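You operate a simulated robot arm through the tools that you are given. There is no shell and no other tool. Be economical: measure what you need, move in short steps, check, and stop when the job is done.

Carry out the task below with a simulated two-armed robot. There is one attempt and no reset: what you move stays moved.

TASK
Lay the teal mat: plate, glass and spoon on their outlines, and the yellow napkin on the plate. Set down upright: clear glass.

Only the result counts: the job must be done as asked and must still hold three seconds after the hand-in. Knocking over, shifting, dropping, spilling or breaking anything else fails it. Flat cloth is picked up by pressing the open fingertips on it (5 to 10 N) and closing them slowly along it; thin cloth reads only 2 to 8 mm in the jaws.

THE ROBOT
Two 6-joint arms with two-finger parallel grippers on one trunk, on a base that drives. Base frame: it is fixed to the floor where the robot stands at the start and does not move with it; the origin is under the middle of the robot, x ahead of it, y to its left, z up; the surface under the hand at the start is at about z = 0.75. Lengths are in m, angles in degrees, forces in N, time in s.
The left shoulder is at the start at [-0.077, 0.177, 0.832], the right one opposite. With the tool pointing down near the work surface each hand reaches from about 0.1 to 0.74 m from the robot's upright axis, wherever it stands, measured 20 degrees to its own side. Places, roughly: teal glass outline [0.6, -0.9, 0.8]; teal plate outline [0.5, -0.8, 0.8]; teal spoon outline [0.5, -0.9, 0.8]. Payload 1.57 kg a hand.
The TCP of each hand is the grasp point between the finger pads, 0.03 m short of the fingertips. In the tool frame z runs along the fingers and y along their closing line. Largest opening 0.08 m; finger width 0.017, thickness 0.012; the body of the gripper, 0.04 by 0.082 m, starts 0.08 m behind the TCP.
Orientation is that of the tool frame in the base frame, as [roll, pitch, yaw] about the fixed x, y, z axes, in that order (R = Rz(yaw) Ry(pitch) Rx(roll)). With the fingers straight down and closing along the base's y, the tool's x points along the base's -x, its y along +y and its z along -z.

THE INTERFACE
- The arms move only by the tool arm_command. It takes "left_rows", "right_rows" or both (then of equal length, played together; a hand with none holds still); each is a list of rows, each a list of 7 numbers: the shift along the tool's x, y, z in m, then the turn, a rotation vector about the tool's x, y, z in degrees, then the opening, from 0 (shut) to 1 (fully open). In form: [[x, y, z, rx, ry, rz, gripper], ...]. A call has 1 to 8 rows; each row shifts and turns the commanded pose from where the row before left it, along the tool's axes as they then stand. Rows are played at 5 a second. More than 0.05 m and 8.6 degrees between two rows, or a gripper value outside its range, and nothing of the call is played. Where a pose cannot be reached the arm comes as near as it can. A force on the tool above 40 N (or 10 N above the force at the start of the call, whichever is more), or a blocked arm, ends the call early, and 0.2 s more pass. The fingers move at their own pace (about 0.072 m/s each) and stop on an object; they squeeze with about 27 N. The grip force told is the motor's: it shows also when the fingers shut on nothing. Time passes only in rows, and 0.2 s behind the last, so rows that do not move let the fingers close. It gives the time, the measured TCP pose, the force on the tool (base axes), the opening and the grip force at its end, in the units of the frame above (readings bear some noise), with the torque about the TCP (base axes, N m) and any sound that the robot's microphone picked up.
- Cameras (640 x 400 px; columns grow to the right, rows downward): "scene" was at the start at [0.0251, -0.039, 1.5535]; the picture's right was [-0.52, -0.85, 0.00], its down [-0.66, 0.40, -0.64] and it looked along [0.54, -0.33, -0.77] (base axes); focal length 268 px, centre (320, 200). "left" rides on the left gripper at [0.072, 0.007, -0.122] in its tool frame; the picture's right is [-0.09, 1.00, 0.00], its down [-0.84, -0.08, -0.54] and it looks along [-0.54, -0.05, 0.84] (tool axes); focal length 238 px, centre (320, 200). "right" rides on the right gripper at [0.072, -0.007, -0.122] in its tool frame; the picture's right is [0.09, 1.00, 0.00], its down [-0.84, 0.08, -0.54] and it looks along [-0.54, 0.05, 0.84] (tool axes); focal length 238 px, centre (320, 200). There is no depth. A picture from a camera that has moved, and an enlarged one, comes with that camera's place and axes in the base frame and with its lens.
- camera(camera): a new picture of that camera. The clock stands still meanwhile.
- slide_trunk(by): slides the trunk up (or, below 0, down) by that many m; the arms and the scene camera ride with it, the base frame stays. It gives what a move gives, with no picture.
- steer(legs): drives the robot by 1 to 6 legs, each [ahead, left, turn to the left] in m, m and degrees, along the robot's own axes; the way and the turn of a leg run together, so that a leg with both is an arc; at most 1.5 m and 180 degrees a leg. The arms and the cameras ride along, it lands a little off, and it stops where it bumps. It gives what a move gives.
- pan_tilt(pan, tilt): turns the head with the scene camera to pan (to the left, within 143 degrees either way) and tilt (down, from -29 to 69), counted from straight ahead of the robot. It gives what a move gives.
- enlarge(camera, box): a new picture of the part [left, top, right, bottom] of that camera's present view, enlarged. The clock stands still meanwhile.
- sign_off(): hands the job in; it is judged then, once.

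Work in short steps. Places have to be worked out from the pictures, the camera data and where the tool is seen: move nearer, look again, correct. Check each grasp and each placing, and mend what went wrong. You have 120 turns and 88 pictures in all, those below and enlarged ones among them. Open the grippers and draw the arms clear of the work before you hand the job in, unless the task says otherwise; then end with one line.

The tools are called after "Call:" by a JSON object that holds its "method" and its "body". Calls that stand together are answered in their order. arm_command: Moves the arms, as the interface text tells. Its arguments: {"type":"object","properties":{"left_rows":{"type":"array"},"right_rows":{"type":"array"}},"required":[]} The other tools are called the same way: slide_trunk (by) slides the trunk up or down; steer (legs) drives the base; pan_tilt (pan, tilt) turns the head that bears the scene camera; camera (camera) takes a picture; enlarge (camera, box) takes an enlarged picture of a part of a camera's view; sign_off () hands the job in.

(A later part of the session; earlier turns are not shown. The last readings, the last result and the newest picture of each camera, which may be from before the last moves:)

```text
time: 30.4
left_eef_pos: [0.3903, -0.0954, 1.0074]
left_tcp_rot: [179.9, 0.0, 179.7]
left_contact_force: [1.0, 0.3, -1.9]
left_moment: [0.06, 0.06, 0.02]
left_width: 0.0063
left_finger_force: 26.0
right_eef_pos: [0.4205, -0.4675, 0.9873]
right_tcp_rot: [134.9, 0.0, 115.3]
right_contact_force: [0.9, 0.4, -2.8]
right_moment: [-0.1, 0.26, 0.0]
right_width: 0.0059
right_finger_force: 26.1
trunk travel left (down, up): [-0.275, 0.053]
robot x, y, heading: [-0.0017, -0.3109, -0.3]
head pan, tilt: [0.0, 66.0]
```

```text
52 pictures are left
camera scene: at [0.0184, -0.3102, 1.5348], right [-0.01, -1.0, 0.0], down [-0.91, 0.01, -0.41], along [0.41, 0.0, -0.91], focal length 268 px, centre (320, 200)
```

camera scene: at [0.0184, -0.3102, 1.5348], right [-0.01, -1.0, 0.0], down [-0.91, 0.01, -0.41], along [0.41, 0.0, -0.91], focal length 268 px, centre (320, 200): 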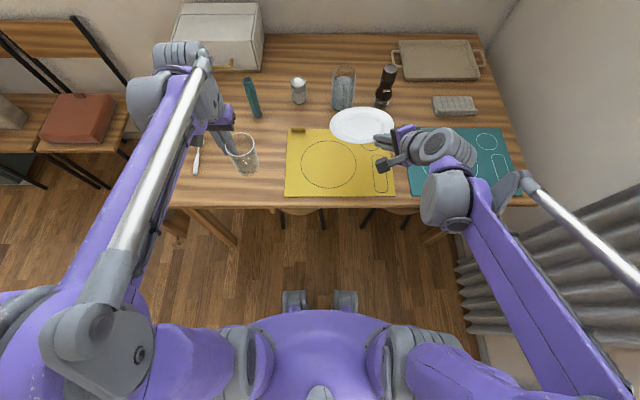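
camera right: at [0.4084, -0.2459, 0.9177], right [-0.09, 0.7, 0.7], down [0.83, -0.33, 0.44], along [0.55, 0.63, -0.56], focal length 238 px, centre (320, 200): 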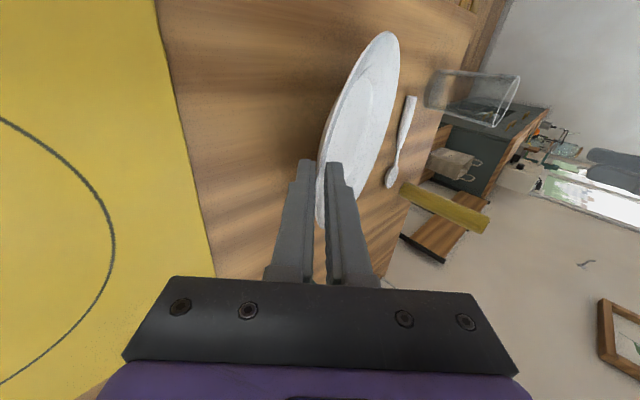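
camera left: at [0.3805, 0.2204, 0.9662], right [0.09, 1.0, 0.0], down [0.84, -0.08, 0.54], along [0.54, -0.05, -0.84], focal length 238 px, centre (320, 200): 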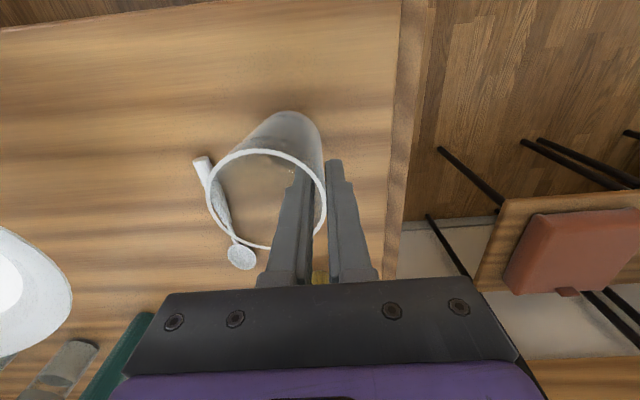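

Clear so far. I drive a further 0.22 m right and 0.04 m ahead.

Call:
{"method": "steer", "body": {"legs": [[0.04, -0.21, 0]]}}

Call:
{"method": "pan_tilt", "body": {"pan": -30, "tilt": 58}}

Call:
{"method": "camera", "body": {"camera": "scene"}}

Call:
{"method": "camera", "body": {"camera": "right"}}

```text
time: 32.9
left_eef_pos: [0.43, -0.3047, 1.0063]
left_tcp_rot: [-180.0, 0.1, 179.6]
left_contact_force: [0.4, 0.2, -2.4]
left_moment: [0.07, -0.01, -0.02]
left_width: 0.0059
left_finger_force: 26.2
right_eef_pos: [0.4586, -0.6765, 0.986]
right_tcp_rot: [134.8, 0.0, 115.4]
right_contact_force: [1.6, -0.4, -1.9]
right_moment: [-0.11, 0.23, 0.02]
right_width: 0.0056
right_finger_force: 25.6
trunk travel left (down, up): [-0.275, 0.053]
robot x, y, heading: [0.0383, -0.5214, -0.5]
head pan, tilt: [0.0, 66.0]
```

```text
time: 33.8
left_eef_pos: [0.4296, -0.3042, 1.0081]
left_tcp_rot: [179.9, 0.0, 179.7]
left_contact_force: [-0.1, -0.1, -2.2]
left_moment: [0.08, -0.01, 0.01]
left_width: 0.006
left_finger_force: 26.1
right_eef_pos: [0.4585, -0.6763, 0.9871]
right_tcp_rot: [135.0, 0.1, 115.2]
right_contact_force: [-0.6, 0.4, -2.5]
right_moment: [-0.13, 0.25, -0.01]
right_width: 0.0057
right_finger_force: 25.3
trunk travel left (down, up): [-0.275, 0.053]
robot x, y, heading: [0.0381, -0.5194, -0.4]
head pan, tilt: [-30.0, 58.0]
```

```text
51 pictures are left
camera scene: at [0.057, -0.5532, 1.5437], right [-0.5, -0.86, 0.0], down [-0.73, 0.43, -0.53], along [0.46, -0.27, -0.85], focal length 268 px, centre (320, 200)
```

scene: 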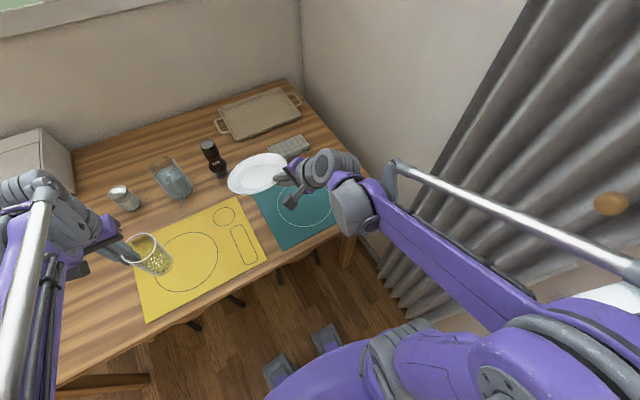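

```text
50 pictures are left
camera right: at [0.3444, -0.6498, 1.069], right [0.6, 0.38, 0.7], down [0.06, -0.9, 0.44], along [0.8, -0.22, -0.56], focal length 238 px, centre (320, 200)
```

right: 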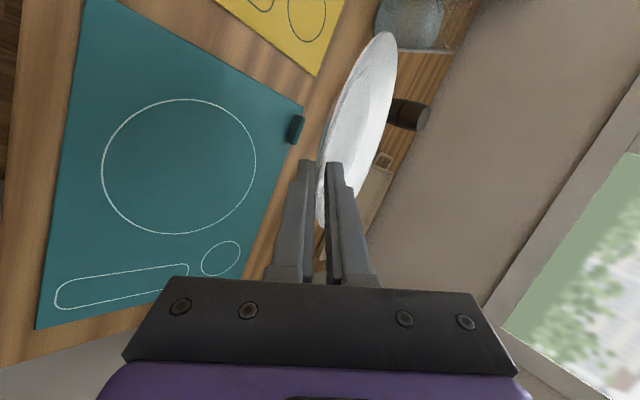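

The mat is empty and in reach. From the picture the plate droops about 20° relative to level. I move over the plate outline and turn the hand up by 15°.

Call:
{"method": "arm_command", "body": {"right_rows": [[-0.0182, -0.027, 0.0014, 0, 0, 0, 0], [-0.0182, -0.027, 0.0014, 0, 0, 0, 0], [-0.0182, -0.027, 0.0014, 0, 0, 0, 0], [-0.0182, -0.027, 0.0014, 0, 0, 0, 0], [-0.0182, -0.027, 0.0014, 0, 0, 0, 0], [0, 0, 0, -7.5, 0, 0, 0], [0, 0, 0, -7.5, 0, 0, 0], [0, 0, 0, 0, 0, 0, 0]]}}

Call:
{"method": "camera", "body": {"camera": "scene"}}

Call:
{"method": "camera", "body": {"camera": "right"}}

```text
time: 35.6
left_eef_pos: [0.4302, -0.3046, 1.0074]
left_tcp_rot: [180.0, 0.1, 179.6]
left_contact_force: [-0.2, 0.8, -0.7]
left_moment: [0.06, 0.03, -0.04]
left_width: 0.006
left_finger_force: 25.8
right_eef_pos: [0.4168, -0.7963, 0.8868]
right_tcp_rot: [120.0, 0.1, 115.3]
right_contact_force: [0.1, 0.2, -2.7]
right_moment: [-0.13, 0.26, -0.01]
right_width: 0.0061
right_finger_force: 26.2
trunk travel left (down, up): [-0.275, 0.053]
robot x, y, heading: [0.0333, -0.5193, -0.6]
head pan, tilt: [-30.0, 58.0]
```

```text
49 pictures are left
camera scene: at [0.0567, -0.5528, 1.5438], right [-0.51, -0.86, 0.0], down [-0.73, 0.43, -0.53], along [0.46, -0.27, -0.85], focal length 268 px, centre (320, 200)
```

scene: 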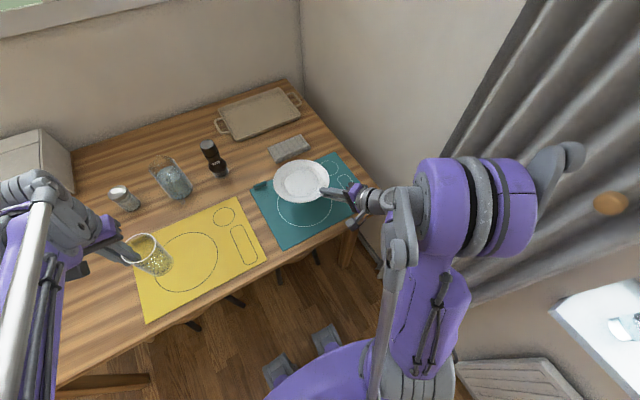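

```text
48 pictures are left
camera right: at [0.2862, -0.7776, 0.9423], right [0.41, 0.3, 0.86], down [-0.03, -0.94, 0.34], along [0.91, -0.17, -0.37], focal length 238 px, centre (320, 200)
```

right: 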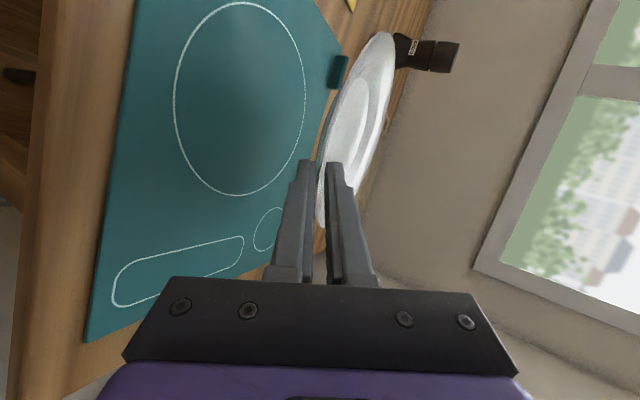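

The plate sits over its outline. I lower 8.3 cm and look again.

Call:
{"method": "arm_command", "body": {"right_rows": [[0, -0.024, 0.0138, 0, 0, 0, 0], [0, -0.024, 0.0138, 0, 0, 0, 0], [0, -0.0175, 0.0101, 0, 0, 0, 0], [0, 0, 0, 0, 0, 0, 0]]}}

Call:
{"method": "enlarge", "body": {"camera": "scene", "box": [220, 130, 380, 250]}}

Call:
{"method": "camera", "body": {"camera": "right"}}

```text
time: 36.6
left_eef_pos: [0.4292, -0.3051, 1.0071]
left_tcp_rot: [-180.0, 0.0, 179.6]
left_contact_force: [-0.1, 0.2, -2.3]
left_moment: [0.05, -0.02, -0.01]
left_width: 0.0061
left_finger_force: 26.1
right_eef_pos: [0.4289, -0.8037, 0.8352]
right_tcp_rot: [120.0, 0.1, 115.4]
right_contact_force: [0.0, 0.2, -2.8]
right_moment: [-0.11, 0.29, -0.01]
right_width: 0.0061
right_finger_force: 25.9
right hand out of reach, approached as far as the arm can: row 2, 3
trunk travel left (down, up): [-0.275, 0.053]
robot x, y, heading: [0.0349, -0.521, -0.2]
head pan, tilt: [-30.0, 58.0]
```

```text
3.33 times, centred on (300, 190) of scene
camera zoom: at [0.0569, -0.5532, 1.5438], right [-0.51, -0.86, 0.0], down [-0.73, 0.43, -0.53], along [0.46, -0.27, -0.85], focal length 893 px, centre (387, 233)
```

zoom: 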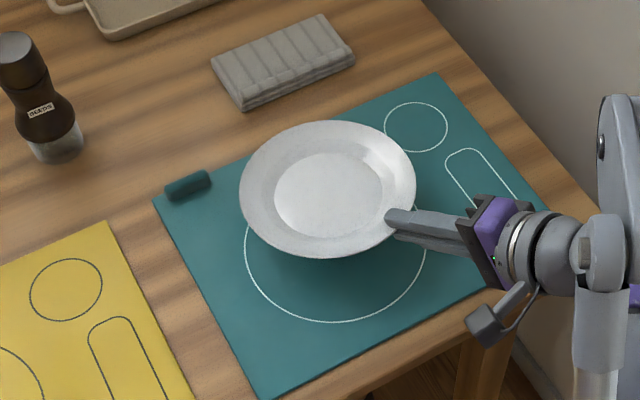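

```text
46 pictures are left
camera right: at [0.2997, -0.7854, 0.8914], right [0.41, 0.3, 0.86], down [-0.03, -0.94, 0.34], along [0.91, -0.17, -0.38], focal length 238 px, centre (320, 200)
```

right: 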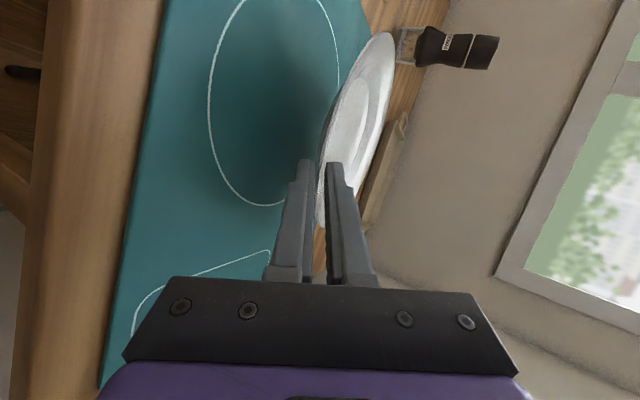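

The arm ran out of reach at this shallow tilt. I lower the whole trunk by 4 cm instead; the left hand with the glass stays well clear.

Call:
{"method": "slide_trunk", "body": {"by": -0.04}}

Call:
{"method": "enlarge", "body": {"camera": "scene", "box": [220, 130, 380, 250]}}

```text
time: 37.5
left_eef_pos: [0.4306, -0.3039, 0.9668]
left_tcp_rot: [180.0, -0.1, 179.6]
left_contact_force: [0.6, 0.1, -2.0]
left_moment: [0.05, 0.02, 0.0]
left_width: 0.0061
left_finger_force: 25.9
right_eef_pos: [0.4303, -0.804, 0.7934]
right_tcp_rot: [119.9, 0.1, 115.3]
right_contact_force: [0.7, 0.8, -2.5]
right_moment: [-0.14, 0.25, -0.03]
right_width: 0.006
right_finger_force: 25.7
trunk travel left (down, up): [-0.235, 0.093]
robot x, y, heading: [0.0365, -0.5188, -0.4]
head pan, tilt: [-30.0, 58.0]
```

```text
3.33 times, centred on (300, 190) of scene
camera zoom: at [0.0588, -0.5533, 1.5014], right [-0.51, -0.86, 0.0], down [-0.73, 0.43, -0.53], along [0.46, -0.27, -0.85], focal length 893 px, centre (387, 233)
```

zoom: 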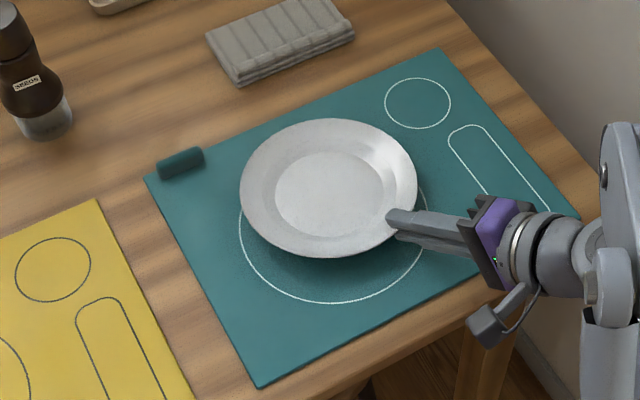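

The plate centre is now about (0.522, -0.758), so it needs to come about 1.6 cm towards the robot. I shift it before the last lowering.

Call:
{"method": "arm_command", "body": {"right_rows": [[0.005, -0.003, -0.005, 0, 0, 0, 0], [0.005, -0.003, -0.0053, 0, 0, 0, 0], [0, 0, 0, 0, 0, 0, 0]]}}

```text
time: 38.3
left_eef_pos: [0.4295, -0.3032, 0.9665]
left_tcp_rot: [-180.0, 0.0, 179.6]
left_contact_force: [-0.1, -0.1, -2.2]
left_moment: [0.08, 0.0, -0.06]
left_width: 0.0058
left_finger_force: 26.1
right_eef_pos: [0.4135, -0.8007, 0.7936]
right_tcp_rot: [119.9, -0.1, 115.3]
right_contact_force: [0.1, 0.4, -3.0]
right_moment: [-0.12, 0.28, -0.01]
right_width: 0.0057
right_finger_force: 25.4
trunk travel left (down, up): [-0.235, 0.093]
robot x, y, heading: [0.0389, -0.517, -0.3]
head pan, tilt: [-30.0, 58.0]
```

Now I lower the trunk another 1 cm, watching the right-hand force for contact.

Call:
{"method": "slide_trunk", "body": {"by": -0.01}}

Call:
{"method": "enlarge", "body": {"camera": "right", "box": [160, 20, 440, 230]}}

```text
time: 38.9
left_eef_pos: [0.4289, -0.305, 0.9576]
left_tcp_rot: [179.9, 0.0, 179.6]
left_contact_force: [0.4, 1.2, -2.2]
left_moment: [0.09, 0.03, -0.01]
left_width: 0.006
left_finger_force: 26.1
right_eef_pos: [0.413, -0.8003, 0.7842]
right_tcp_rot: [119.8, 0.1, 115.2]
right_contact_force: [-4.5, -4.2, 18.1]
right_moment: [-0.24, -0.72, -0.23]
right_width: 0.0065
right_finger_force: 26.0
trunk travel left (down, up): [-0.225, 0.103]
robot x, y, heading: [0.0378, -0.5202, -0.3]
head pan, tilt: [-30.0, 58.0]
```

```text
1.90 times, centred on (300, 125) of right
camera zoom: at [0.2831, -0.7818, 0.84], right [0.41, 0.29, 0.86], down [-0.04, -0.94, 0.34], along [0.91, -0.17, -0.37], focal length 454 px, centre (358, 343)
```

zoom: 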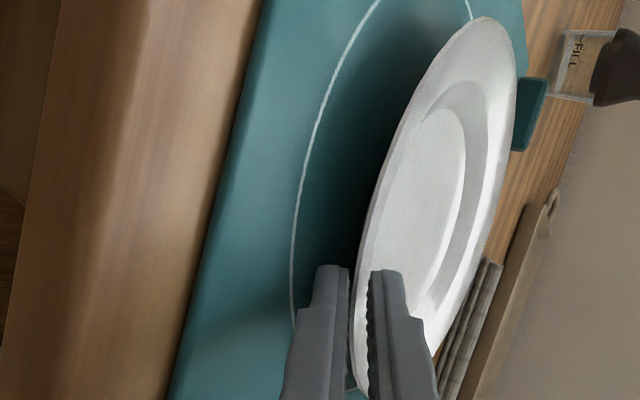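

The contact moment points to the plate's foot resting on the mat. I open slightly and withdraw along the finger axis.

Call:
{"method": "arm_command", "body": {"right_rows": [[0, 0, 0, 0, 0, 0, 0.1], [0, 0, 0, 0, 0, 0, 0.16], [0, 0, -0.01, 0, 0, 0, 0.18], [0, 0, -0.02, 0, 0, 0, 0.18], [0, 0, -0.03, 0, 0, 0, 0.2], [0, 0, -0.04, 0, 0, 0, 0.2], [0, 0, 0, 0, 0, 0, 0.2]]}}

Call:
{"method": "enlarge", "body": {"camera": "scene", "box": [220, 130, 380, 250]}}

```text
time: 40.5
left_eef_pos: [0.4305, -0.3047, 0.9558]
left_tcp_rot: [180.0, 0.0, 179.6]
left_contact_force: [0.5, -0.2, -2.5]
left_moment: [0.05, -0.01, 0.01]
left_width: 0.0062
left_finger_force: 26.0
right_eef_pos: [0.3339, -0.8387, 0.8313]
right_tcp_rot: [119.9, 0.0, 115.3]
right_contact_force: [0.8, -0.1, 0.5]
right_moment: [0.01, -0.03, 0.03]
right_width: 0.0158
right_finger_force: 0.0
trunk travel left (down, up): [-0.225, 0.103]
robot x, y, heading: [0.037, -0.5186, -0.4]
head pan, tilt: [-30.0, 58.0]
```

```text
3.33 times, centred on (300, 190) of scene
camera zoom: at [0.0588, -0.5534, 1.4914], right [-0.51, -0.86, 0.0], down [-0.73, 0.43, -0.53], along [0.46, -0.27, -0.85], focal length 893 px, centre (387, 233)
```

zoom: 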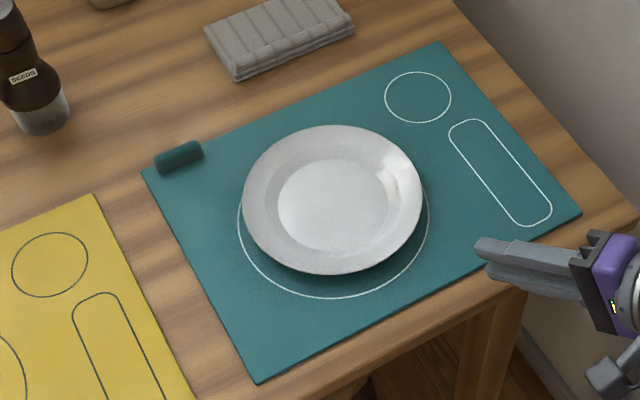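

The plate lies within its outline, offset by about 5 mm. Next I lift and straighten the right hand so the base can turn, leaving the left hand to place the glass.

Call:
{"method": "arm_command", "body": {"right_rows": [[0, 0.02, -0.02, 0, 0, 0, 0.3], [0, 0.02, -0.02, 7.5, 0, 0, 0.3], [0, 0.015, -0.025, 7.5, 0, 0, 0.3], [0, 0.015, -0.025, 7.5, 0, 0, 0.3], [0, 0.01, -0.025, 7.5, 0, 0, 0.3], [0, 0.01, -0.025, 7.5, 0, 0, 0.3], [0, 0, -0.02, 7.5, 0, 0, 0.3], [0, 0, -0.01, 7.5, 0, 0, 0.3]]}}

Call:
{"method": "slide_trunk", "body": {"by": 0.05}}

```text
time: 42.2
left_eef_pos: [0.4305, -0.304, 0.9571]
left_tcp_rot: [-180.0, 0.0, 179.6]
left_contact_force: [1.0, 0.4, -1.7]
left_moment: [0.03, 0.02, 0.02]
left_width: 0.0062
left_finger_force: 26.0
right_eef_pos: [0.2878, -0.8603, 1.0269]
right_tcp_rot: [172.7, 0.1, 115.2]
right_contact_force: [-0.1, 0.4, -0.5]
right_moment: [0.01, -0.02, -0.01]
right_width: 0.024
right_finger_force: 0.1
trunk travel left (down, up): [-0.225, 0.103]
robot x, y, heading: [0.0357, -0.5226, -0.4]
head pan, tilt: [-30.0, 58.0]
```

```text
time: 43.2
left_eef_pos: [0.4292, -0.3048, 1.0072]
left_tcp_rot: [-179.9, -0.1, 179.6]
left_contact_force: [0.1, -0.2, -0.8]
left_moment: [0.06, 0.0, 0.02]
left_width: 0.006
left_finger_force: 26.2
right_eef_pos: [0.2846, -0.8594, 1.0714]
right_tcp_rot: [172.4, 0.0, 115.3]
right_contact_force: [0.4, -0.4, -0.2]
right_moment: [0.03, -0.02, 0.01]
right_width: 0.0239
right_finger_force: 0.0
trunk travel left (down, up): [-0.275, 0.053]
robot x, y, heading: [0.035, -0.5216, -0.5]
head pan, tilt: [-30.0, 58.0]
```

I tuck the right hand inward, then drive slightly right and turn 28° right so the left hand faces the glass outline.

Call:
{"method": "arm_command", "body": {"right_rows": [[0.029, 0.032, 0, 0, 0, 0, 0.3], [0.029, 0.032, 0, 0, 0, 0, 0.3], [0.029, 0.032, 0, 0, 0, 0, 0.3], [0, 0, 0, 0, 0, 0, 0.3]]}}

Call:
{"method": "steer", "body": {"legs": [[0.0, -0.03, -14], [0.0, -0.03, -14]]}}

Call:
{"method": "pan_tilt", "body": {"pan": -10, "tilt": 58}}

Call:
{"method": "camera", "body": {"camera": "scene"}}

```text
time: 44.2
left_eef_pos: [0.4299, -0.3047, 1.0058]
left_tcp_rot: [180.0, -0.1, 179.6]
left_contact_force: [0.1, -0.5, -2.2]
left_moment: [0.09, -0.03, 0.01]
left_width: 0.0059
left_finger_force: 26.3
right_eef_pos: [0.3369, -0.7421, 1.0857]
right_tcp_rot: [172.4, 0.1, 115.1]
right_contact_force: [-0.3, -0.2, -0.4]
right_moment: [-0.01, 0.01, 0.03]
right_width: 0.0241
right_finger_force: 0.1
trunk travel left (down, up): [-0.275, 0.053]
robot x, y, heading: [0.038, -0.5219, -0.2]
head pan, tilt: [-30.0, 58.0]
```

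```text
time: 46.3
left_eef_pos: [0.4705, -0.571, 1.0071]
left_tcp_rot: [-180.0, 0.0, 151.7]
left_contact_force: [-0.3, -0.4, -1.4]
left_moment: [0.06, -0.01, 0.0]
left_width: 0.0062
left_finger_force: 25.4
right_eef_pos: [0.1823, -0.9137, 1.0862]
right_tcp_rot: [172.4, 0.0, 87.3]
right_contact_force: [0.8, 0.0, 0.3]
right_moment: [-0.01, 0.02, 0.0]
right_width: 0.0239
right_finger_force: 0.2
trunk travel left (down, up): [-0.275, 0.053]
robot x, y, heading: [0.0202, -0.5748, -28.6]
head pan, tilt: [-30.0, 58.0]
```

```text
time: 47.1
left_eef_pos: [0.4709, -0.5712, 1.0065]
left_tcp_rot: [180.0, 0.0, 151.6]
left_contact_force: [0.0, -1.0, -2.0]
left_moment: [0.04, -0.02, -0.01]
left_width: 0.006
left_finger_force: 25.9
right_eef_pos: [0.1811, -0.913, 1.0868]
right_tcp_rot: [172.4, 0.1, 87.1]
right_contact_force: [-0.2, 0.2, -0.3]
right_moment: [-0.02, -0.01, -0.03]
right_width: 0.024
right_finger_force: 0.0
trunk travel left (down, up): [-0.275, 0.053]
robot x, y, heading: [0.0223, -0.5788, -28.4]
head pan, tilt: [-10.0, 58.0]
```

```text
42 pictures are left
camera scene: at [0.0418, -0.5989, 1.5438], right [-0.62, -0.78, 0.0], down [-0.66, 0.53, -0.53], along [0.41, -0.33, -0.85], focal length 268 px, centre (320, 200)
```

scene: 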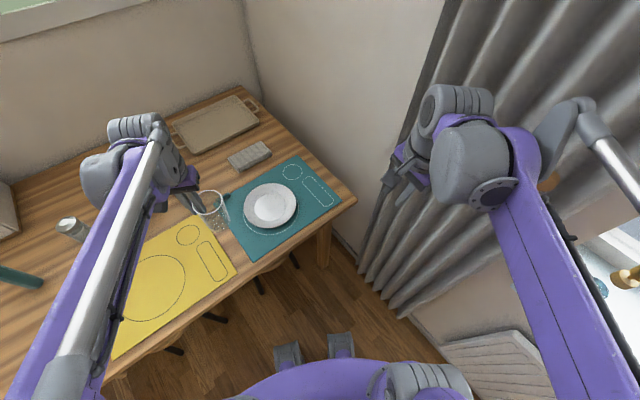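

The way is clear. The left TCP target is about (0.606, -0.878), so that the glass centre lands on (0.591, -0.905). I move there at height.

Call:
{"method": "arm_command", "body": {"left_rows": [[-0.033, -0.0257, 0, 0, 0, 0, 0], [-0.033, -0.0257, 0, 0, 0, 0, 0], [-0.033, -0.0257, 0, 0, 0, 0, 0], [-0.033, -0.0257, 0, 0, 0, 0, 0], [-0.033, -0.0257, 0, 0, 0, 0, 0], [-0.033, -0.0257, 0, 0, 0, 0, 0], [-0.033, -0.0257, 0, 0, 0, 0, 0], [-0.033, -0.0257, 0, 0, 0, 0, 0]]}}

Call:
{"method": "enlarge", "body": {"camera": "scene", "box": [200, 100, 380, 270]}}

```text
time: 48.9
left_eef_pos: [0.5936, -0.8645, 1.0014]
left_tcp_rot: [179.9, 0.0, 151.6]
left_contact_force: [0.3, -0.3, -1.8]
left_moment: [0.01, -0.04, 0.01]
left_width: 0.0061
left_finger_force: 26.2
left hand out of reach, approached as far as the arm can: row 8
right_eef_pos: [0.1818, -0.9136, 1.0877]
right_tcp_rot: [172.4, 0.1, 87.2]
right_contact_force: [0.2, -0.1, -0.3]
right_moment: [0.0, 0.0, -0.02]
right_width: 0.024
right_finger_force: 0.1
trunk travel left (down, up): [-0.275, 0.053]
robot x, y, heading: [0.0202, -0.5789, -28.2]
head pan, tilt: [-10.0, 58.0]
```

```text
2.35 times, centred on (290, 185) of scene
camera zoom: at [0.0417, -0.5991, 1.5438], right [-0.62, -0.78, 0.0], down [-0.66, 0.53, -0.53], along [0.42, -0.33, -0.85], focal length 630 px, centre (391, 235)
```

zoom: 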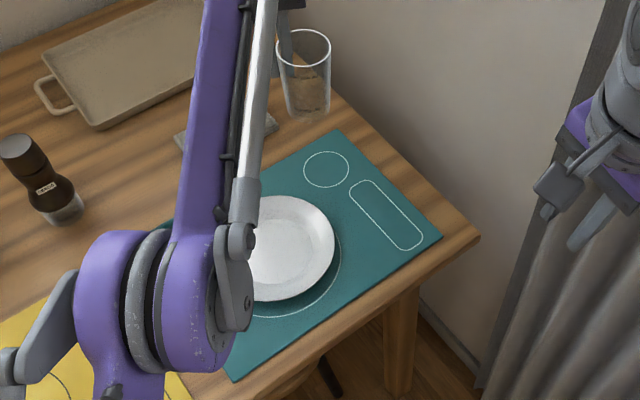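

That is just at the edge of reach at this height. I lower 7 cm while completing the small remaining shift.

Call:
{"method": "arm_command", "body": {"left_rows": [[0, 0, 0.025, 0, 0, 0, 0], [0, 0, 0.025, 0, 0, 0, 0], [-0.008, -0.003, 0.02, 0, 0, 0, 0], [-0.009, -0.003, 0, 0, 0, 0, 0], [0, 0, 0, 0, 0, 0, 0]]}}

Call:
{"method": "camera", "body": {"camera": "left"}}

Call:
{"method": "enlarge", "body": {"camera": "scene", "box": [240, 100, 380, 220]}}

```text
time: 50.1
left_eef_pos: [0.6052, -0.8756, 0.9321]
left_tcp_rot: [-180.0, 0.0, 151.6]
left_contact_force: [-0.1, -0.1, -1.6]
left_moment: [0.0, -0.05, 0.01]
left_width: 0.0061
left_finger_force: 25.5
right_eef_pos: [0.1819, -0.9142, 1.0858]
right_tcp_rot: [172.4, 0.0, 87.2]
right_contact_force: [0.5, 0.3, -0.6]
right_moment: [0.03, -0.01, 0.01]
right_width: 0.0241
right_finger_force: 0.0
trunk travel left (down, up): [-0.275, 0.053]
robot x, y, heading: [0.0242, -0.5772, -28.6]
head pan, tilt: [-10.0, 58.0]
```

```text
40 pictures are left
camera left: at [0.546, -0.8367, 1.0532], right [0.56, 0.83, 0.0], down [0.7, -0.47, 0.54], along [0.45, -0.3, -0.84], focal length 238 px, centre (320, 200)
```

left: 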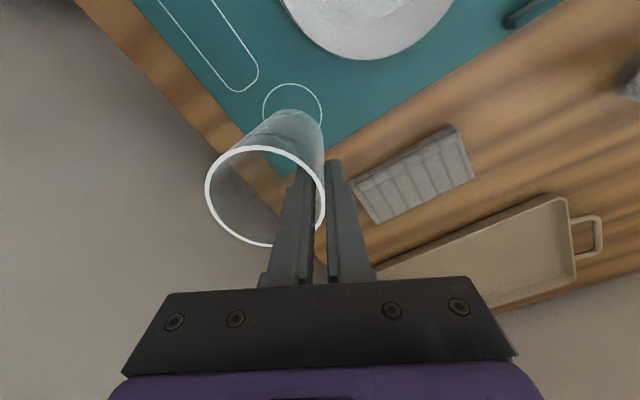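

```text
3.33 times, centred on (310, 160) of scene
camera zoom: at [0.0416, -0.5989, 1.5438], right [-0.62, -0.78, 0.0], down [-0.66, 0.53, -0.53], along [0.42, -0.33, -0.85], focal length 893 px, centre (353, 333)
```

zoom: 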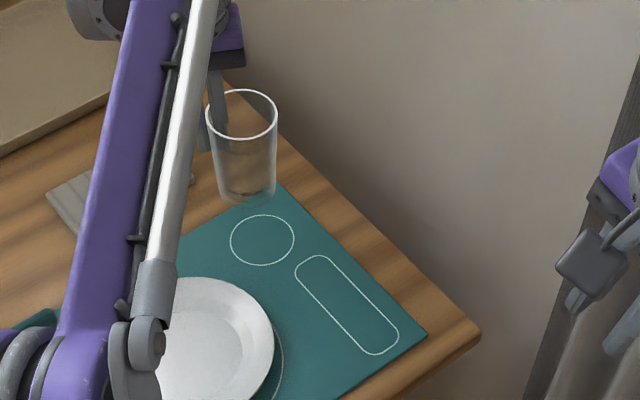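

The glass centre computes to (0.590, -0.903), against the outline at about (0.588, -0.904). I lower it nearly to the mat.

Call:
{"method": "arm_command", "body": {"left_rows": [[0, 0, 0.03, 0, 0, 0, 0], [0, 0, 0.03, 0, 0, 0, 0], [0, 0, 0.015, 0, 0, 0, 0], [0, 0, 0, 0, 0, 0, 0]]}}

Call:
{"method": "enlarge", "body": {"camera": "scene", "box": [240, 100, 380, 220]}}

```text
time: 51.1
left_eef_pos: [0.6041, -0.8765, 0.8564]
left_tcp_rot: [180.0, 0.0, 151.4]
left_contact_force: [0.0, 0.3, -2.8]
left_moment: [0.05, 0.0, 0.01]
left_width: 0.006
left_finger_force: 24.8
right_eef_pos: [0.1819, -0.915, 1.0872]
right_tcp_rot: [172.4, 0.0, 87.3]
right_contact_force: [0.3, -0.9, -0.7]
right_moment: [0.02, 0.02, 0.0]
right_width: 0.0238
right_finger_force: 0.0
trunk travel left (down, up): [-0.275, 0.053]
robot x, y, heading: [0.0228, -0.5767, -28.3]
head pan, tilt: [-10.0, 58.0]
```

```text
3.33 times, centred on (310, 160) of scene
camera zoom: at [0.0417, -0.599, 1.5438], right [-0.62, -0.78, 0.0], down [-0.66, 0.53, -0.53], along [0.42, -0.33, -0.85], focal length 893 px, centre (353, 333)
```

zoom: 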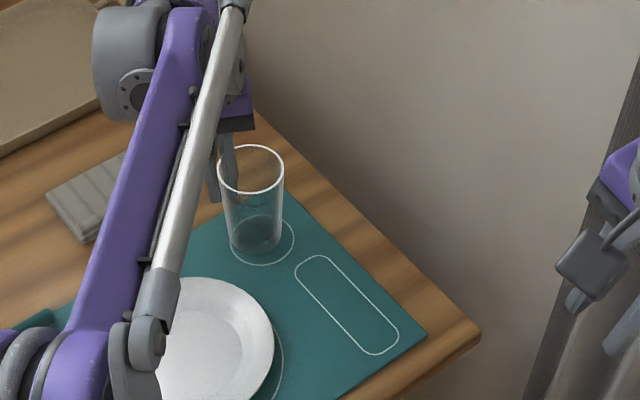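

The glass bottom is about 7 mm left of the outline centre in the picture. I correct that and lower until contact.

Call:
{"method": "arm_command", "body": {"left_rows": [[0.001, -0.006, 0, 0, 0, 0, 0], [0, 0, 0.004, 0, 0, 0, 0], [0, 0, 0.004, 0, 0, 0, 0], [0, 0, 0.002, 0, 0, 0, 0], [0, 0, 0, 0, 0, 0, 0]]}}

```text
time: 52.3
left_eef_pos: [0.602, -0.8798, 0.8486]
left_tcp_rot: [-179.9, 0.1, 151.7]
left_contact_force: [1.1, 0.6, 18.7]
left_moment: [-0.77, 0.45, 0.1]
left_width: 0.0061
left_finger_force: 25.7
right_eef_pos: [0.1809, -0.9127, 1.0876]
right_tcp_rot: [172.3, 0.1, 87.2]
right_contact_force: [0.5, 0.0, 0.2]
right_moment: [-0.01, 0.02, -0.02]
right_width: 0.0241
right_finger_force: 0.0
trunk travel left (down, up): [-0.275, 0.053]
robot x, y, heading: [0.0233, -0.5756, -28.3]
head pan, tilt: [-10.0, 58.0]
```

Seated with 18.7 N. I ease up 1 mm, open half way and rise straight out.

Call:
{"method": "arm_command", "body": {"left_rows": [[0, 0, -0.001, 0, 0, 0, 0], [0, 0, 0, 0, 0, 0, 0.15], [0, 0, 0, 0, 0, 0, 0.35], [0, 0, 0, 0, 0, 0, 0.35], [0, 0, -0.03, 0, 0, 0, 0.35], [0, 0, -0.04, 0, 0, 0, 0.35], [0, 0, -0.04, 0, 0, 0, 0.35], [0, 0, -0.03, 0, 0, 0, 0.35]]}}

Call:
{"method": "arm_command", "body": {"left_rows": [[0.03, 0.02, -0.01, 0, 0, 0, 0.5], [0.035, 0.025, 0, 0, 0, 0, 0.5], [0.035, 0.025, 0, 0, 0, 0, 0.5], [0.035, 0.025, 0, 0, 0, 0, 0.5], [0.035, 0.025, 0, 0, 0, 0, 0.5], [0.035, 0.025, 0, 0, 0, 0, 0.5], [0.035, 0.025, 0, 0, 0, 0, 0.5], [0.03, 0.02, 0, 0, 0, 0, 0.5]]}}

Call:
{"method": "enlarge", "body": {"camera": "scene", "box": [200, 100, 380, 270]}}

```text
time: 54.1
left_eef_pos: [0.5997, -0.8765, 0.9693]
left_tcp_rot: [-180.0, 0.0, 151.6]
left_contact_force: [-0.1, 0.3, 0.3]
left_moment: [0.0, 0.01, 0.01]
left_width: 0.0277
left_finger_force: 0.1
left hand out of reach, approached as far as the arm can: row 7, 8
right_eef_pos: [0.1809, -0.9128, 1.0863]
right_tcp_rot: [172.3, 0.2, 87.2]
right_contact_force: [0.9, -0.1, -1.0]
right_moment: [0.0, 0.0, -0.02]
right_width: 0.0244
right_finger_force: 0.1
trunk travel left (down, up): [-0.275, 0.053]
robot x, y, heading: [0.0241, -0.5759, -28.4]
head pan, tilt: [-10.0, 58.0]
```

```text
time: 55.9
left_eef_pos: [0.4501, -0.58, 0.9745]
left_tcp_rot: [-180.0, -0.1, 151.6]
left_contact_force: [0.6, 0.2, 0.7]
left_moment: [0.0, -0.01, 0.02]
left_width: 0.0399
left_finger_force: 0.2
right_eef_pos: [0.1817, -0.9135, 1.087]
right_tcp_rot: [172.4, 0.1, 87.3]
right_contact_force: [-0.2, 0.3, -0.1]
right_moment: [-0.04, -0.03, 0.02]
right_width: 0.024
right_finger_force: 0.1
trunk travel left (down, up): [-0.275, 0.053]
robot x, y, heading: [0.0259, -0.5761, -28.3]
head pan, tilt: [-10.0, 58.0]
```

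```text
2.35 times, centred on (290, 185) of scene
camera zoom: at [0.041, -0.5983, 1.5438], right [-0.62, -0.78, 0.0], down [-0.66, 0.53, -0.53], along [0.42, -0.33, -0.85], focal length 630 px, centre (391, 235)
```

zoom: 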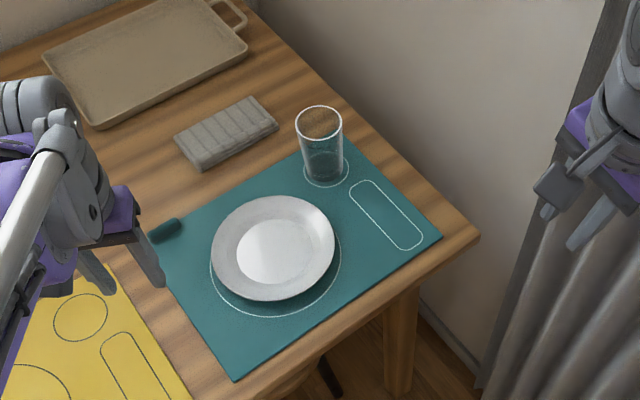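

The glass stands upright inside its outline. To check the plate's centring more accurately I bring the left camera over it at height.

Call:
{"method": "arm_command", "body": {"left_rows": [[-0.02, -0.03, -0.01, 0, 0, 0, 0.5], [-0.02, -0.03, -0.01, 0, 0, 0, 0.5], [-0.02, -0.03, -0.01, 0, 0, 0, 0.5], [-0.005, -0.03, 0, 0, 0, 0, 0.5], [0, 0, 0, 0, 0, 0, 0.5]]}}

Call:
{"method": "camera", "body": {"camera": "left"}}

```text
time: 57.1
left_eef_pos: [0.4518, -0.7163, 1.0087]
left_tcp_rot: [-180.0, -0.1, 151.6]
left_contact_force: [0.0, 0.6, 0.2]
left_moment: [-0.04, -0.03, -0.01]
left_width: 0.04
left_finger_force: 0.1
right_eef_pos: [0.1823, -0.9124, 1.0867]
right_tcp_rot: [172.4, 0.1, 87.2]
right_contact_force: [-0.5, 1.0, 0.3]
right_moment: [0.01, -0.04, -0.02]
right_width: 0.024
right_finger_force: 0.0
trunk travel left (down, up): [-0.275, 0.053]
robot x, y, heading: [0.0227, -0.5745, -28.6]
head pan, tilt: [-10.0, 58.0]
```

```text
36 pictures are left
camera left: at [0.3926, -0.6779, 1.1302], right [0.55, 0.83, 0.0], down [0.7, -0.47, 0.54], along [0.45, -0.3, -0.84], focal length 238 px, centre (320, 200)
```

left: 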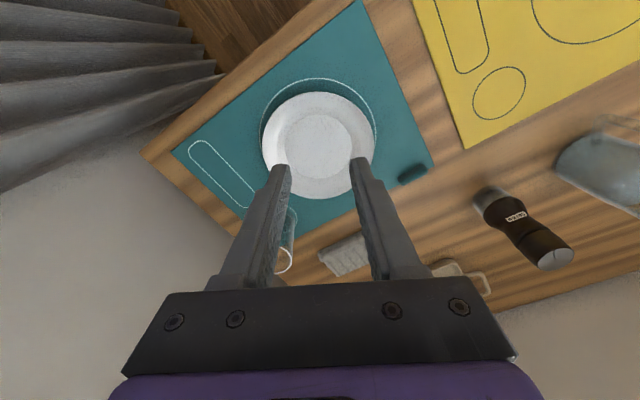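

The plate sits about 9 mm too far from the robot. I'll nudge it back with the closed left fingertips behind its far rim, first positioning above that spot.

Call:
{"method": "arm_command", "body": {"left_rows": [[-0.042, -0.002, 0, 0, 0, 0, 0], [-0.042, -0.002, 0, 0, 0, 0, 0], [-0.042, -0.002, 0, 0, 0, 0, 0], [-0.041, -0.002, 0, 0, 0, 0, 0], [0, 0, 0.04, 0, 0, 0, 0], [0, 0, 0.04, 0, 0, 0, 0], [0, 0, 0.04, 0, 0, 0, 0], [0, 0, 0.02, 0, 0, 0, 0]]}}

Call:
{"method": "camera", "body": {"camera": "left"}}

Call:
{"method": "enlarge", "body": {"camera": "scene", "box": [200, 100, 380, 270]}}

```text
time: 58.9
left_eef_pos: [0.5955, -0.8071, 0.8667]
left_tcp_rot: [-179.9, -0.1, 151.7]
left_contact_force: [0.6, -0.2, 0.4]
left_moment: [0.01, 0.01, -0.01]
left_width: 0.0
left_finger_force: 21.3
right_eef_pos: [0.182, -0.9151, 1.0856]
right_tcp_rot: [172.4, 0.1, 87.2]
right_contact_force: [0.5, -0.6, 0.3]
right_moment: [0.0, 0.02, -0.01]
right_width: 0.024
right_finger_force: 0.1
trunk travel left (down, up): [-0.275, 0.053]
robot x, y, heading: [0.0243, -0.5779, -28.3]
head pan, tilt: [-10.0, 58.0]
```

```text
35 pictures are left
camera left: at [0.536, -0.7678, 0.9883], right [0.55, 0.83, 0.0], down [0.7, -0.47, 0.54], along [0.45, -0.3, -0.84], focal length 238 px, centre (320, 200)
```

left: 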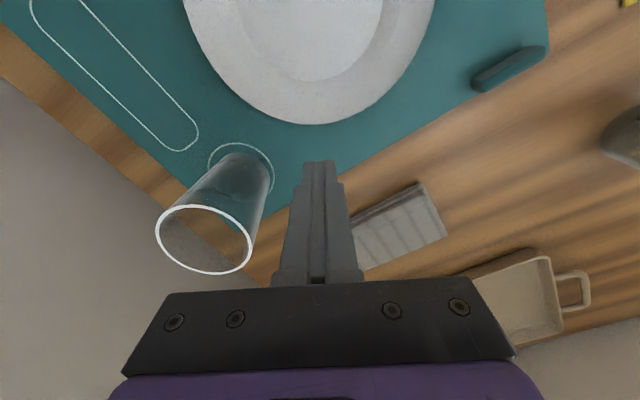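

```text
2.35 times, centred on (290, 185) of scene
camera zoom: at [0.0417, -0.599, 1.5438], right [-0.62, -0.78, 0.0], down [-0.66, 0.53, -0.53], along [0.42, -0.33, -0.85], focal length 630 px, centre (391, 235)
```

zoom: 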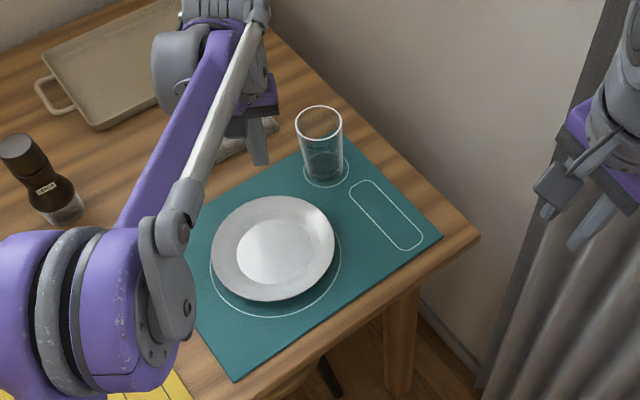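

Clear behind the rim. I move 1 cm away from the glass side, lower to rim height, and pull slowly towards the robot by about 2.4 cm, most of which is free travel.

Call:
{"method": "arm_command", "body": {"left_rows": [[-0.002, 0.012, 0.02, 0, 0, 0, 0], [0, 0, 0.03, 0, 0, 0, 0], [0, 0, 0.02, 0, 0, 0, 0], [0.01, 0, 0, 0, 0, 0, 0], [0.005, 0, 0, 0, 0, 0, 0], [0.005, 0, 0, 0, 0, 0, 0], [0.004, 0, 0, 0, 0, 0, 0], [0, 0, 0, 0, 0, 0, 0]]}}

Call:
{"method": "camera", "body": {"camera": "left"}}

Call:
{"method": "enlarge", "body": {"camera": "scene", "box": [200, 100, 380, 270]}}

```text
time: 60.7
left_eef_pos: [0.5826, -0.7846, 0.7984]
left_tcp_rot: [-180.0, -0.1, 151.6]
left_contact_force: [1.2, -1.2, 0.0]
left_moment: [-0.03, -0.01, 0.0]
left_width: 0.0002
left_finger_force: 21.0
right_eef_pos: [0.1814, -0.9129, 1.0871]
right_tcp_rot: [172.4, 0.0, 87.2]
right_contact_force: [0.8, 0.0, -0.5]
right_moment: [0.03, 0.01, 0.02]
right_width: 0.0241
right_finger_force: 0.0
trunk travel left (down, up): [-0.275, 0.053]
robot x, y, heading: [0.0191, -0.5731, -28.6]
head pan, tilt: [-10.0, 58.0]
```

```text
33 pictures are left
camera left: at [0.5223, -0.7457, 0.92], right [0.55, 0.83, 0.0], down [0.7, -0.47, 0.54], along [0.45, -0.3, -0.84], focal length 238 px, centre (320, 200)
```

left: 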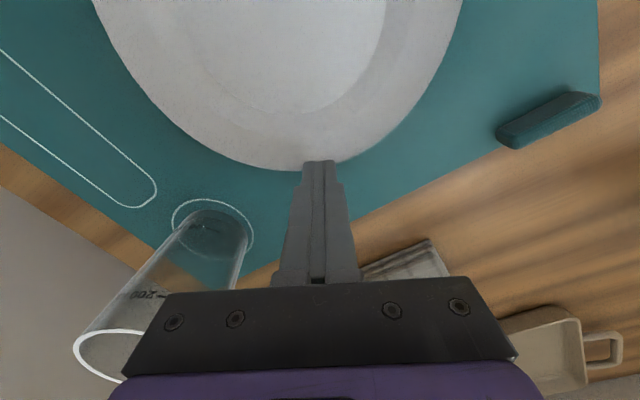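

```text
2.35 times, centred on (290, 185) of scene
camera zoom: at [0.0417, -0.5989, 1.5438], right [-0.62, -0.78, 0.0], down [-0.66, 0.53, -0.53], along [0.42, -0.33, -0.85], focal length 630 px, centre (391, 235)
```

zoom: 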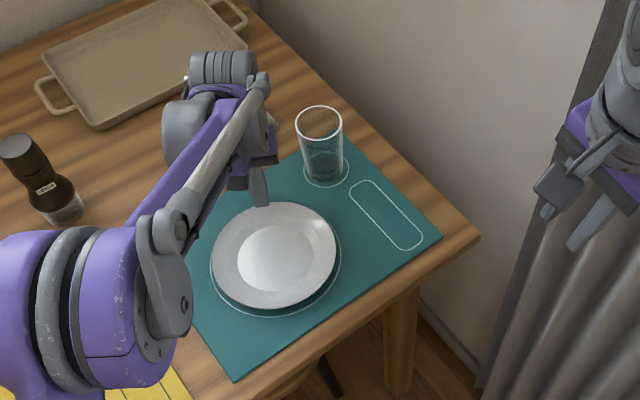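

The plate has come about 9 mm and looks centred. I back the fingers off, then go up and away.

Call:
{"method": "arm_command", "body": {"left_rows": [[-0.012, 0, 0, 0, 0, 0, 0], [0, 0, -0.04, 0, 0, 0, 0], [0, 0, -0.045, 0, 0, 0, 0], [0, 0, -0.045, 0, 0, 0, 0], [0.03, 0.03, -0.02, 0, 0, 0, 0], [0.03, 0.03, -0.02, 0, 0, 0, 0], [0.035, 0.03, 0, 0, 0, 0, 0], [0.035, 0.03, 0, 0, 0, 0, 0]]}}

Call:
{"method": "arm_command", "body": {"left_rows": [[0.035, 0.03, 0, 0, 0, 0, 0.5], [0.035, 0.03, 0, 0, 0, 0, 0.5], [0.035, 0.03, 0, 0, 0, 0, 0.5], [0.0, 0.035, 0, 0, 0, 0, 0.5], [0, 0, 0, 0, 0, 0, 0.5]]}}

Call:
{"method": "enlarge", "body": {"camera": "scene", "box": [200, 100, 380, 270]}}

```text
time: 62.5
left_eef_pos: [0.5337, -0.622, 0.9623]
left_tcp_rot: [180.0, 0.0, 151.6]
left_contact_force: [-0.2, -0.1, 0.6]
left_moment: [-0.01, 0.02, 0.0]
left_width: 0.0002
left_finger_force: 21.8
right_eef_pos: [0.1817, -0.9128, 1.0863]
right_tcp_rot: [172.3, 0.1, 87.2]
right_contact_force: [-0.7, -0.2, 1.1]
right_moment: [-0.02, -0.05, 0.02]
right_width: 0.0238
right_finger_force: 0.0
trunk travel left (down, up): [-0.275, 0.053]
robot x, y, heading: [0.0227, -0.5776, -28.4]
head pan, tilt: [-10.0, 58.0]
```

```text
time: 63.7
left_eef_pos: [0.5005, -0.4625, 0.968]
left_tcp_rot: [180.0, 0.0, 151.6]
left_contact_force: [-0.3, -0.5, -0.1]
left_moment: [0.02, -0.03, -0.03]
left_width: 0.0401
left_finger_force: 0.1
right_eef_pos: [0.1818, -0.914, 1.0869]
right_tcp_rot: [172.5, 0.0, 87.2]
right_contact_force: [0.4, -1.0, -0.3]
right_moment: [0.01, -0.02, -0.01]
right_width: 0.024
right_finger_force: 0.1
trunk travel left (down, up): [-0.275, 0.053]
robot x, y, heading: [0.0233, -0.5728, -28.4]
head pan, tilt: [-10.0, 58.0]
```

```text
2.35 times, centred on (290, 185) of scene
camera zoom: at [0.0409, -0.5992, 1.5438], right [-0.62, -0.78, 0.0], down [-0.66, 0.53, -0.53], along [0.42, -0.33, -0.85], focal length 630 px, centre (391, 235)
```

zoom: 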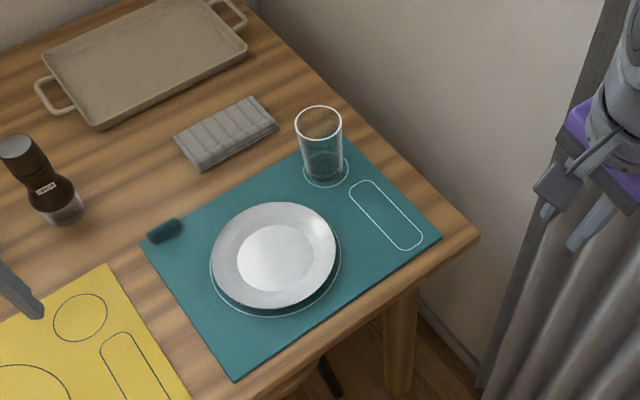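

Plate and glass are right. I turn back and drive to the left end for the spoon (right hand) and the napkin (left hand).

Call:
{"method": "steer", "body": {"legs": [[0, 0.03, 14.2], [0, 0.03, 14.2], [0, 0.27, 0], [0, 0.26, 0]]}}

Call:
{"method": "pan_tilt", "body": {"pan": 0, "tilt": 60}}

Call:
{"method": "camera", "body": {"camera": "scene"}}

```text
time: 70.9
left_eef_pos: [0.395, 0.3418, 0.9672]
left_tcp_rot: [-179.9, 0.0, -179.4]
left_contact_force: [-0.3, 0.6, -0.2]
left_moment: [0.01, -0.01, 0.0]
left_width: 0.04
left_finger_force: 0.1
right_eef_pos: [0.3331, -0.2081, 1.0861]
right_tcp_rot: [172.4, 0.1, 116.2]
right_contact_force: [0.3, -0.6, -0.3]
right_moment: [0.0, 0.0, 0.04]
right_width: 0.024
right_finger_force: 0.1
trunk travel left (down, up): [-0.275, 0.053]
robot x, y, heading: [0.0312, 0.0095, 0.6]
head pan, tilt: [-10.0, 58.0]
```

```text
time: 71.6
left_eef_pos: [0.3945, 0.3401, 0.9675]
left_tcp_rot: [180.0, -0.1, -179.5]
left_contact_force: [0.0, 0.0, 0.6]
left_moment: [-0.02, 0.0, 0.01]
left_width: 0.0399
left_finger_force: 0.0
right_eef_pos: [0.3343, -0.2077, 1.0859]
right_tcp_rot: [172.4, 0.0, 116.2]
right_contact_force: [-0.5, -0.5, 0.4]
right_moment: [0.0, 0.0, 0.0]
right_width: 0.0241
right_finger_force: 0.1
trunk travel left (down, up): [-0.275, 0.053]
robot x, y, heading: [0.0343, 0.012, 0.6]
head pan, tilt: [0.0, 60.0]
```

```text
30 pictures are left
camera scene: at [0.0581, 0.0105, 1.5414], right [0.01, -1.0, 0.0], down [-0.87, -0.01, -0.5], along [0.5, 0.0, -0.87], focal length 268 px, centre (320, 200)
```

scene: 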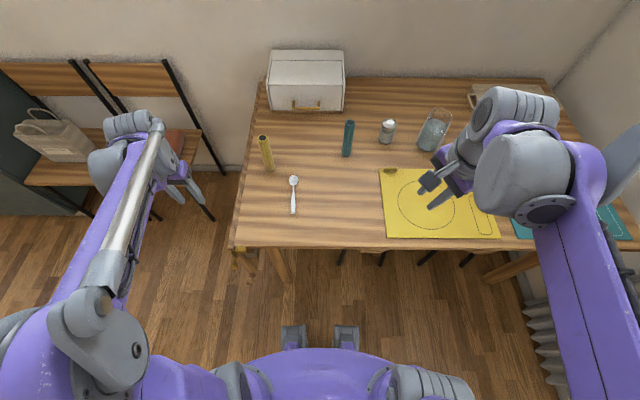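

The spoon spans x from 0.458 to 0.605 at y about 0.105. I straighten the right hand to fingers-down, closing along y.

Call:
{"method": "arm_command", "body": {"right_rows": [[0, 0, 0, 7.6, 0, 0, 0.4], [0, 0, 0, 0, 0, -8.5, 0.4], [0, 0, 0, 0, 0, -8.5, 0.4], [0, 0, 0, 0, 0, -8.5, 0.4], [0, 0, 0, 0, 0, -8.5, 0.4], [0, 0, 0, 0, 0, -8.5, 0.4], [0, 0, 0, 0, 0, -8.5, 0.4], [0, 0, 0, 0, 0, -8.5, 0.4]]}}

```text
time: 73.4
left_eef_pos: [0.3955, 0.3411, 0.9675]
left_tcp_rot: [180.0, 0.1, -179.5]
left_contact_force: [-0.3, 0.6, 0.4]
left_moment: [-0.01, 0.01, -0.01]
left_width: 0.0399
left_finger_force: 0.0
right_eef_pos: [0.3356, -0.2092, 1.0865]
right_tcp_rot: [-180.0, 0.0, 175.8]
right_contact_force: [0.2, -0.2, -0.7]
right_moment: [0.0, -0.02, 0.03]
right_width: 0.0319
right_finger_force: 0.2
trunk travel left (down, up): [-0.275, 0.053]
robot x, y, heading: [0.0307, 0.0089, 0.7]
head pan, tilt: [0.0, 60.0]
```

Next I move the right hand over the spoon handle.

Call:
{"method": "arm_command", "body": {"right_rows": [[-0.02, 0.038, 0.02, 0, 0, -6, 0.4], [-0.02, 0.038, 0.02, 0, 0, 0, 0.4], [-0.02, 0.038, 0.02, 0, 0, 0, 0.4], [-0.02, 0.038, 0.02, 0, 0, 0, 0.4], [-0.02, 0.038, 0.02, 0, 0, 0, 0.4], [-0.02, 0.038, 0.02, 0, 0, 0, 0.4], [-0.02, 0.038, 0.02, 0, 0, 0, 0.4], [-0.02, 0.038, 0.02, 0, 0, 0, 0.4]]}}

Call:
{"method": "camera", "body": {"camera": "right"}}

```text
time: 75.2
left_eef_pos: [0.3958, 0.3412, 0.9669]
left_tcp_rot: [-179.9, 0.0, -179.5]
left_contact_force: [-0.1, -0.3, -0.3]
left_moment: [0.0, 0.01, 0.0]
left_width: 0.04
left_finger_force: 0.0
right_eef_pos: [0.4952, 0.0975, 0.9239]
right_tcp_rot: [-179.9, -0.1, -178.2]
right_contact_force: [-0.1, -0.9, -0.9]
right_moment: [0.0, -0.01, 0.02]
right_width: 0.0321
right_finger_force: 0.0
trunk travel left (down, up): [-0.275, 0.053]
robot x, y, heading: [0.0287, 0.008, 0.6]
head pan, tilt: [0.0, 60.0]
```

```text
29 pictures are left
camera right: at [0.422, 0.0886, 1.0477], right [-0.12, 0.99, 0.0], down [0.83, 0.1, 0.54], along [0.54, 0.06, -0.84], focal length 238 px, centre (320, 200)
```

right: 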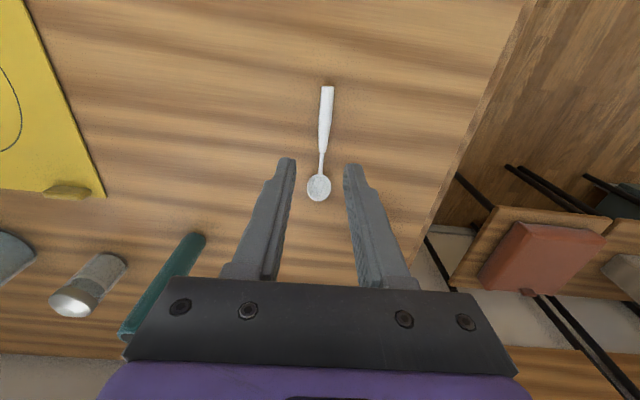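

The handle runs at about y 0.102, and I'll grip it at x 0.505. I descend until the tips are just above the table.

Call:
{"method": "arm_command", "body": {"right_rows": [[-0.01, 0.0045, 0.03, 0, 0, 0, 0.4], [0, 0, 0.04, 0, 0, 0, 0.4], [0, 0, 0.04, 0, 0, 0, 0.4], [0, 0, 0.026, 0, 0, 0, 0.4], [0, 0, 0, 0, 0, 0, 0.4]]}}

Call:
{"method": "camera", "body": {"camera": "right"}}

```text
time: 76.4
left_eef_pos: [0.396, 0.3414, 0.9673]
left_tcp_rot: [180.0, 0.0, -179.3]
left_contact_force: [1.3, 0.3, -0.6]
left_moment: [0.0, 0.03, -0.01]
left_width: 0.04
left_finger_force: 0.0
right_eef_pos: [0.4973, 0.1052, 0.7885]
right_tcp_rot: [-180.0, 0.1, -178.3]
right_contact_force: [-0.4, -0.4, 0.7]
right_moment: [0.02, 0.01, 0.01]
right_width: 0.0319
right_finger_force: 0.0
trunk travel left (down, up): [-0.275, 0.053]
robot x, y, heading: [0.0354, 0.0109, 0.5]
head pan, tilt: [0.0, 60.0]
```

```text
28 pictures are left
camera right: at [0.426, 0.0951, 0.9121], right [-0.12, 0.99, 0.0], down [0.83, 0.1, 0.54], along [0.54, 0.07, -0.84], focal length 238 px, centre (320, 200)
```

right: 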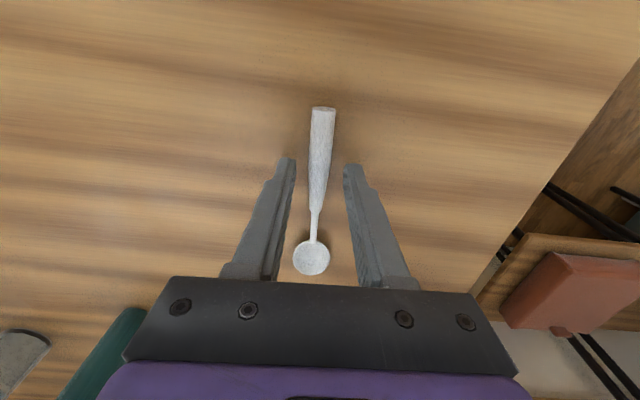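

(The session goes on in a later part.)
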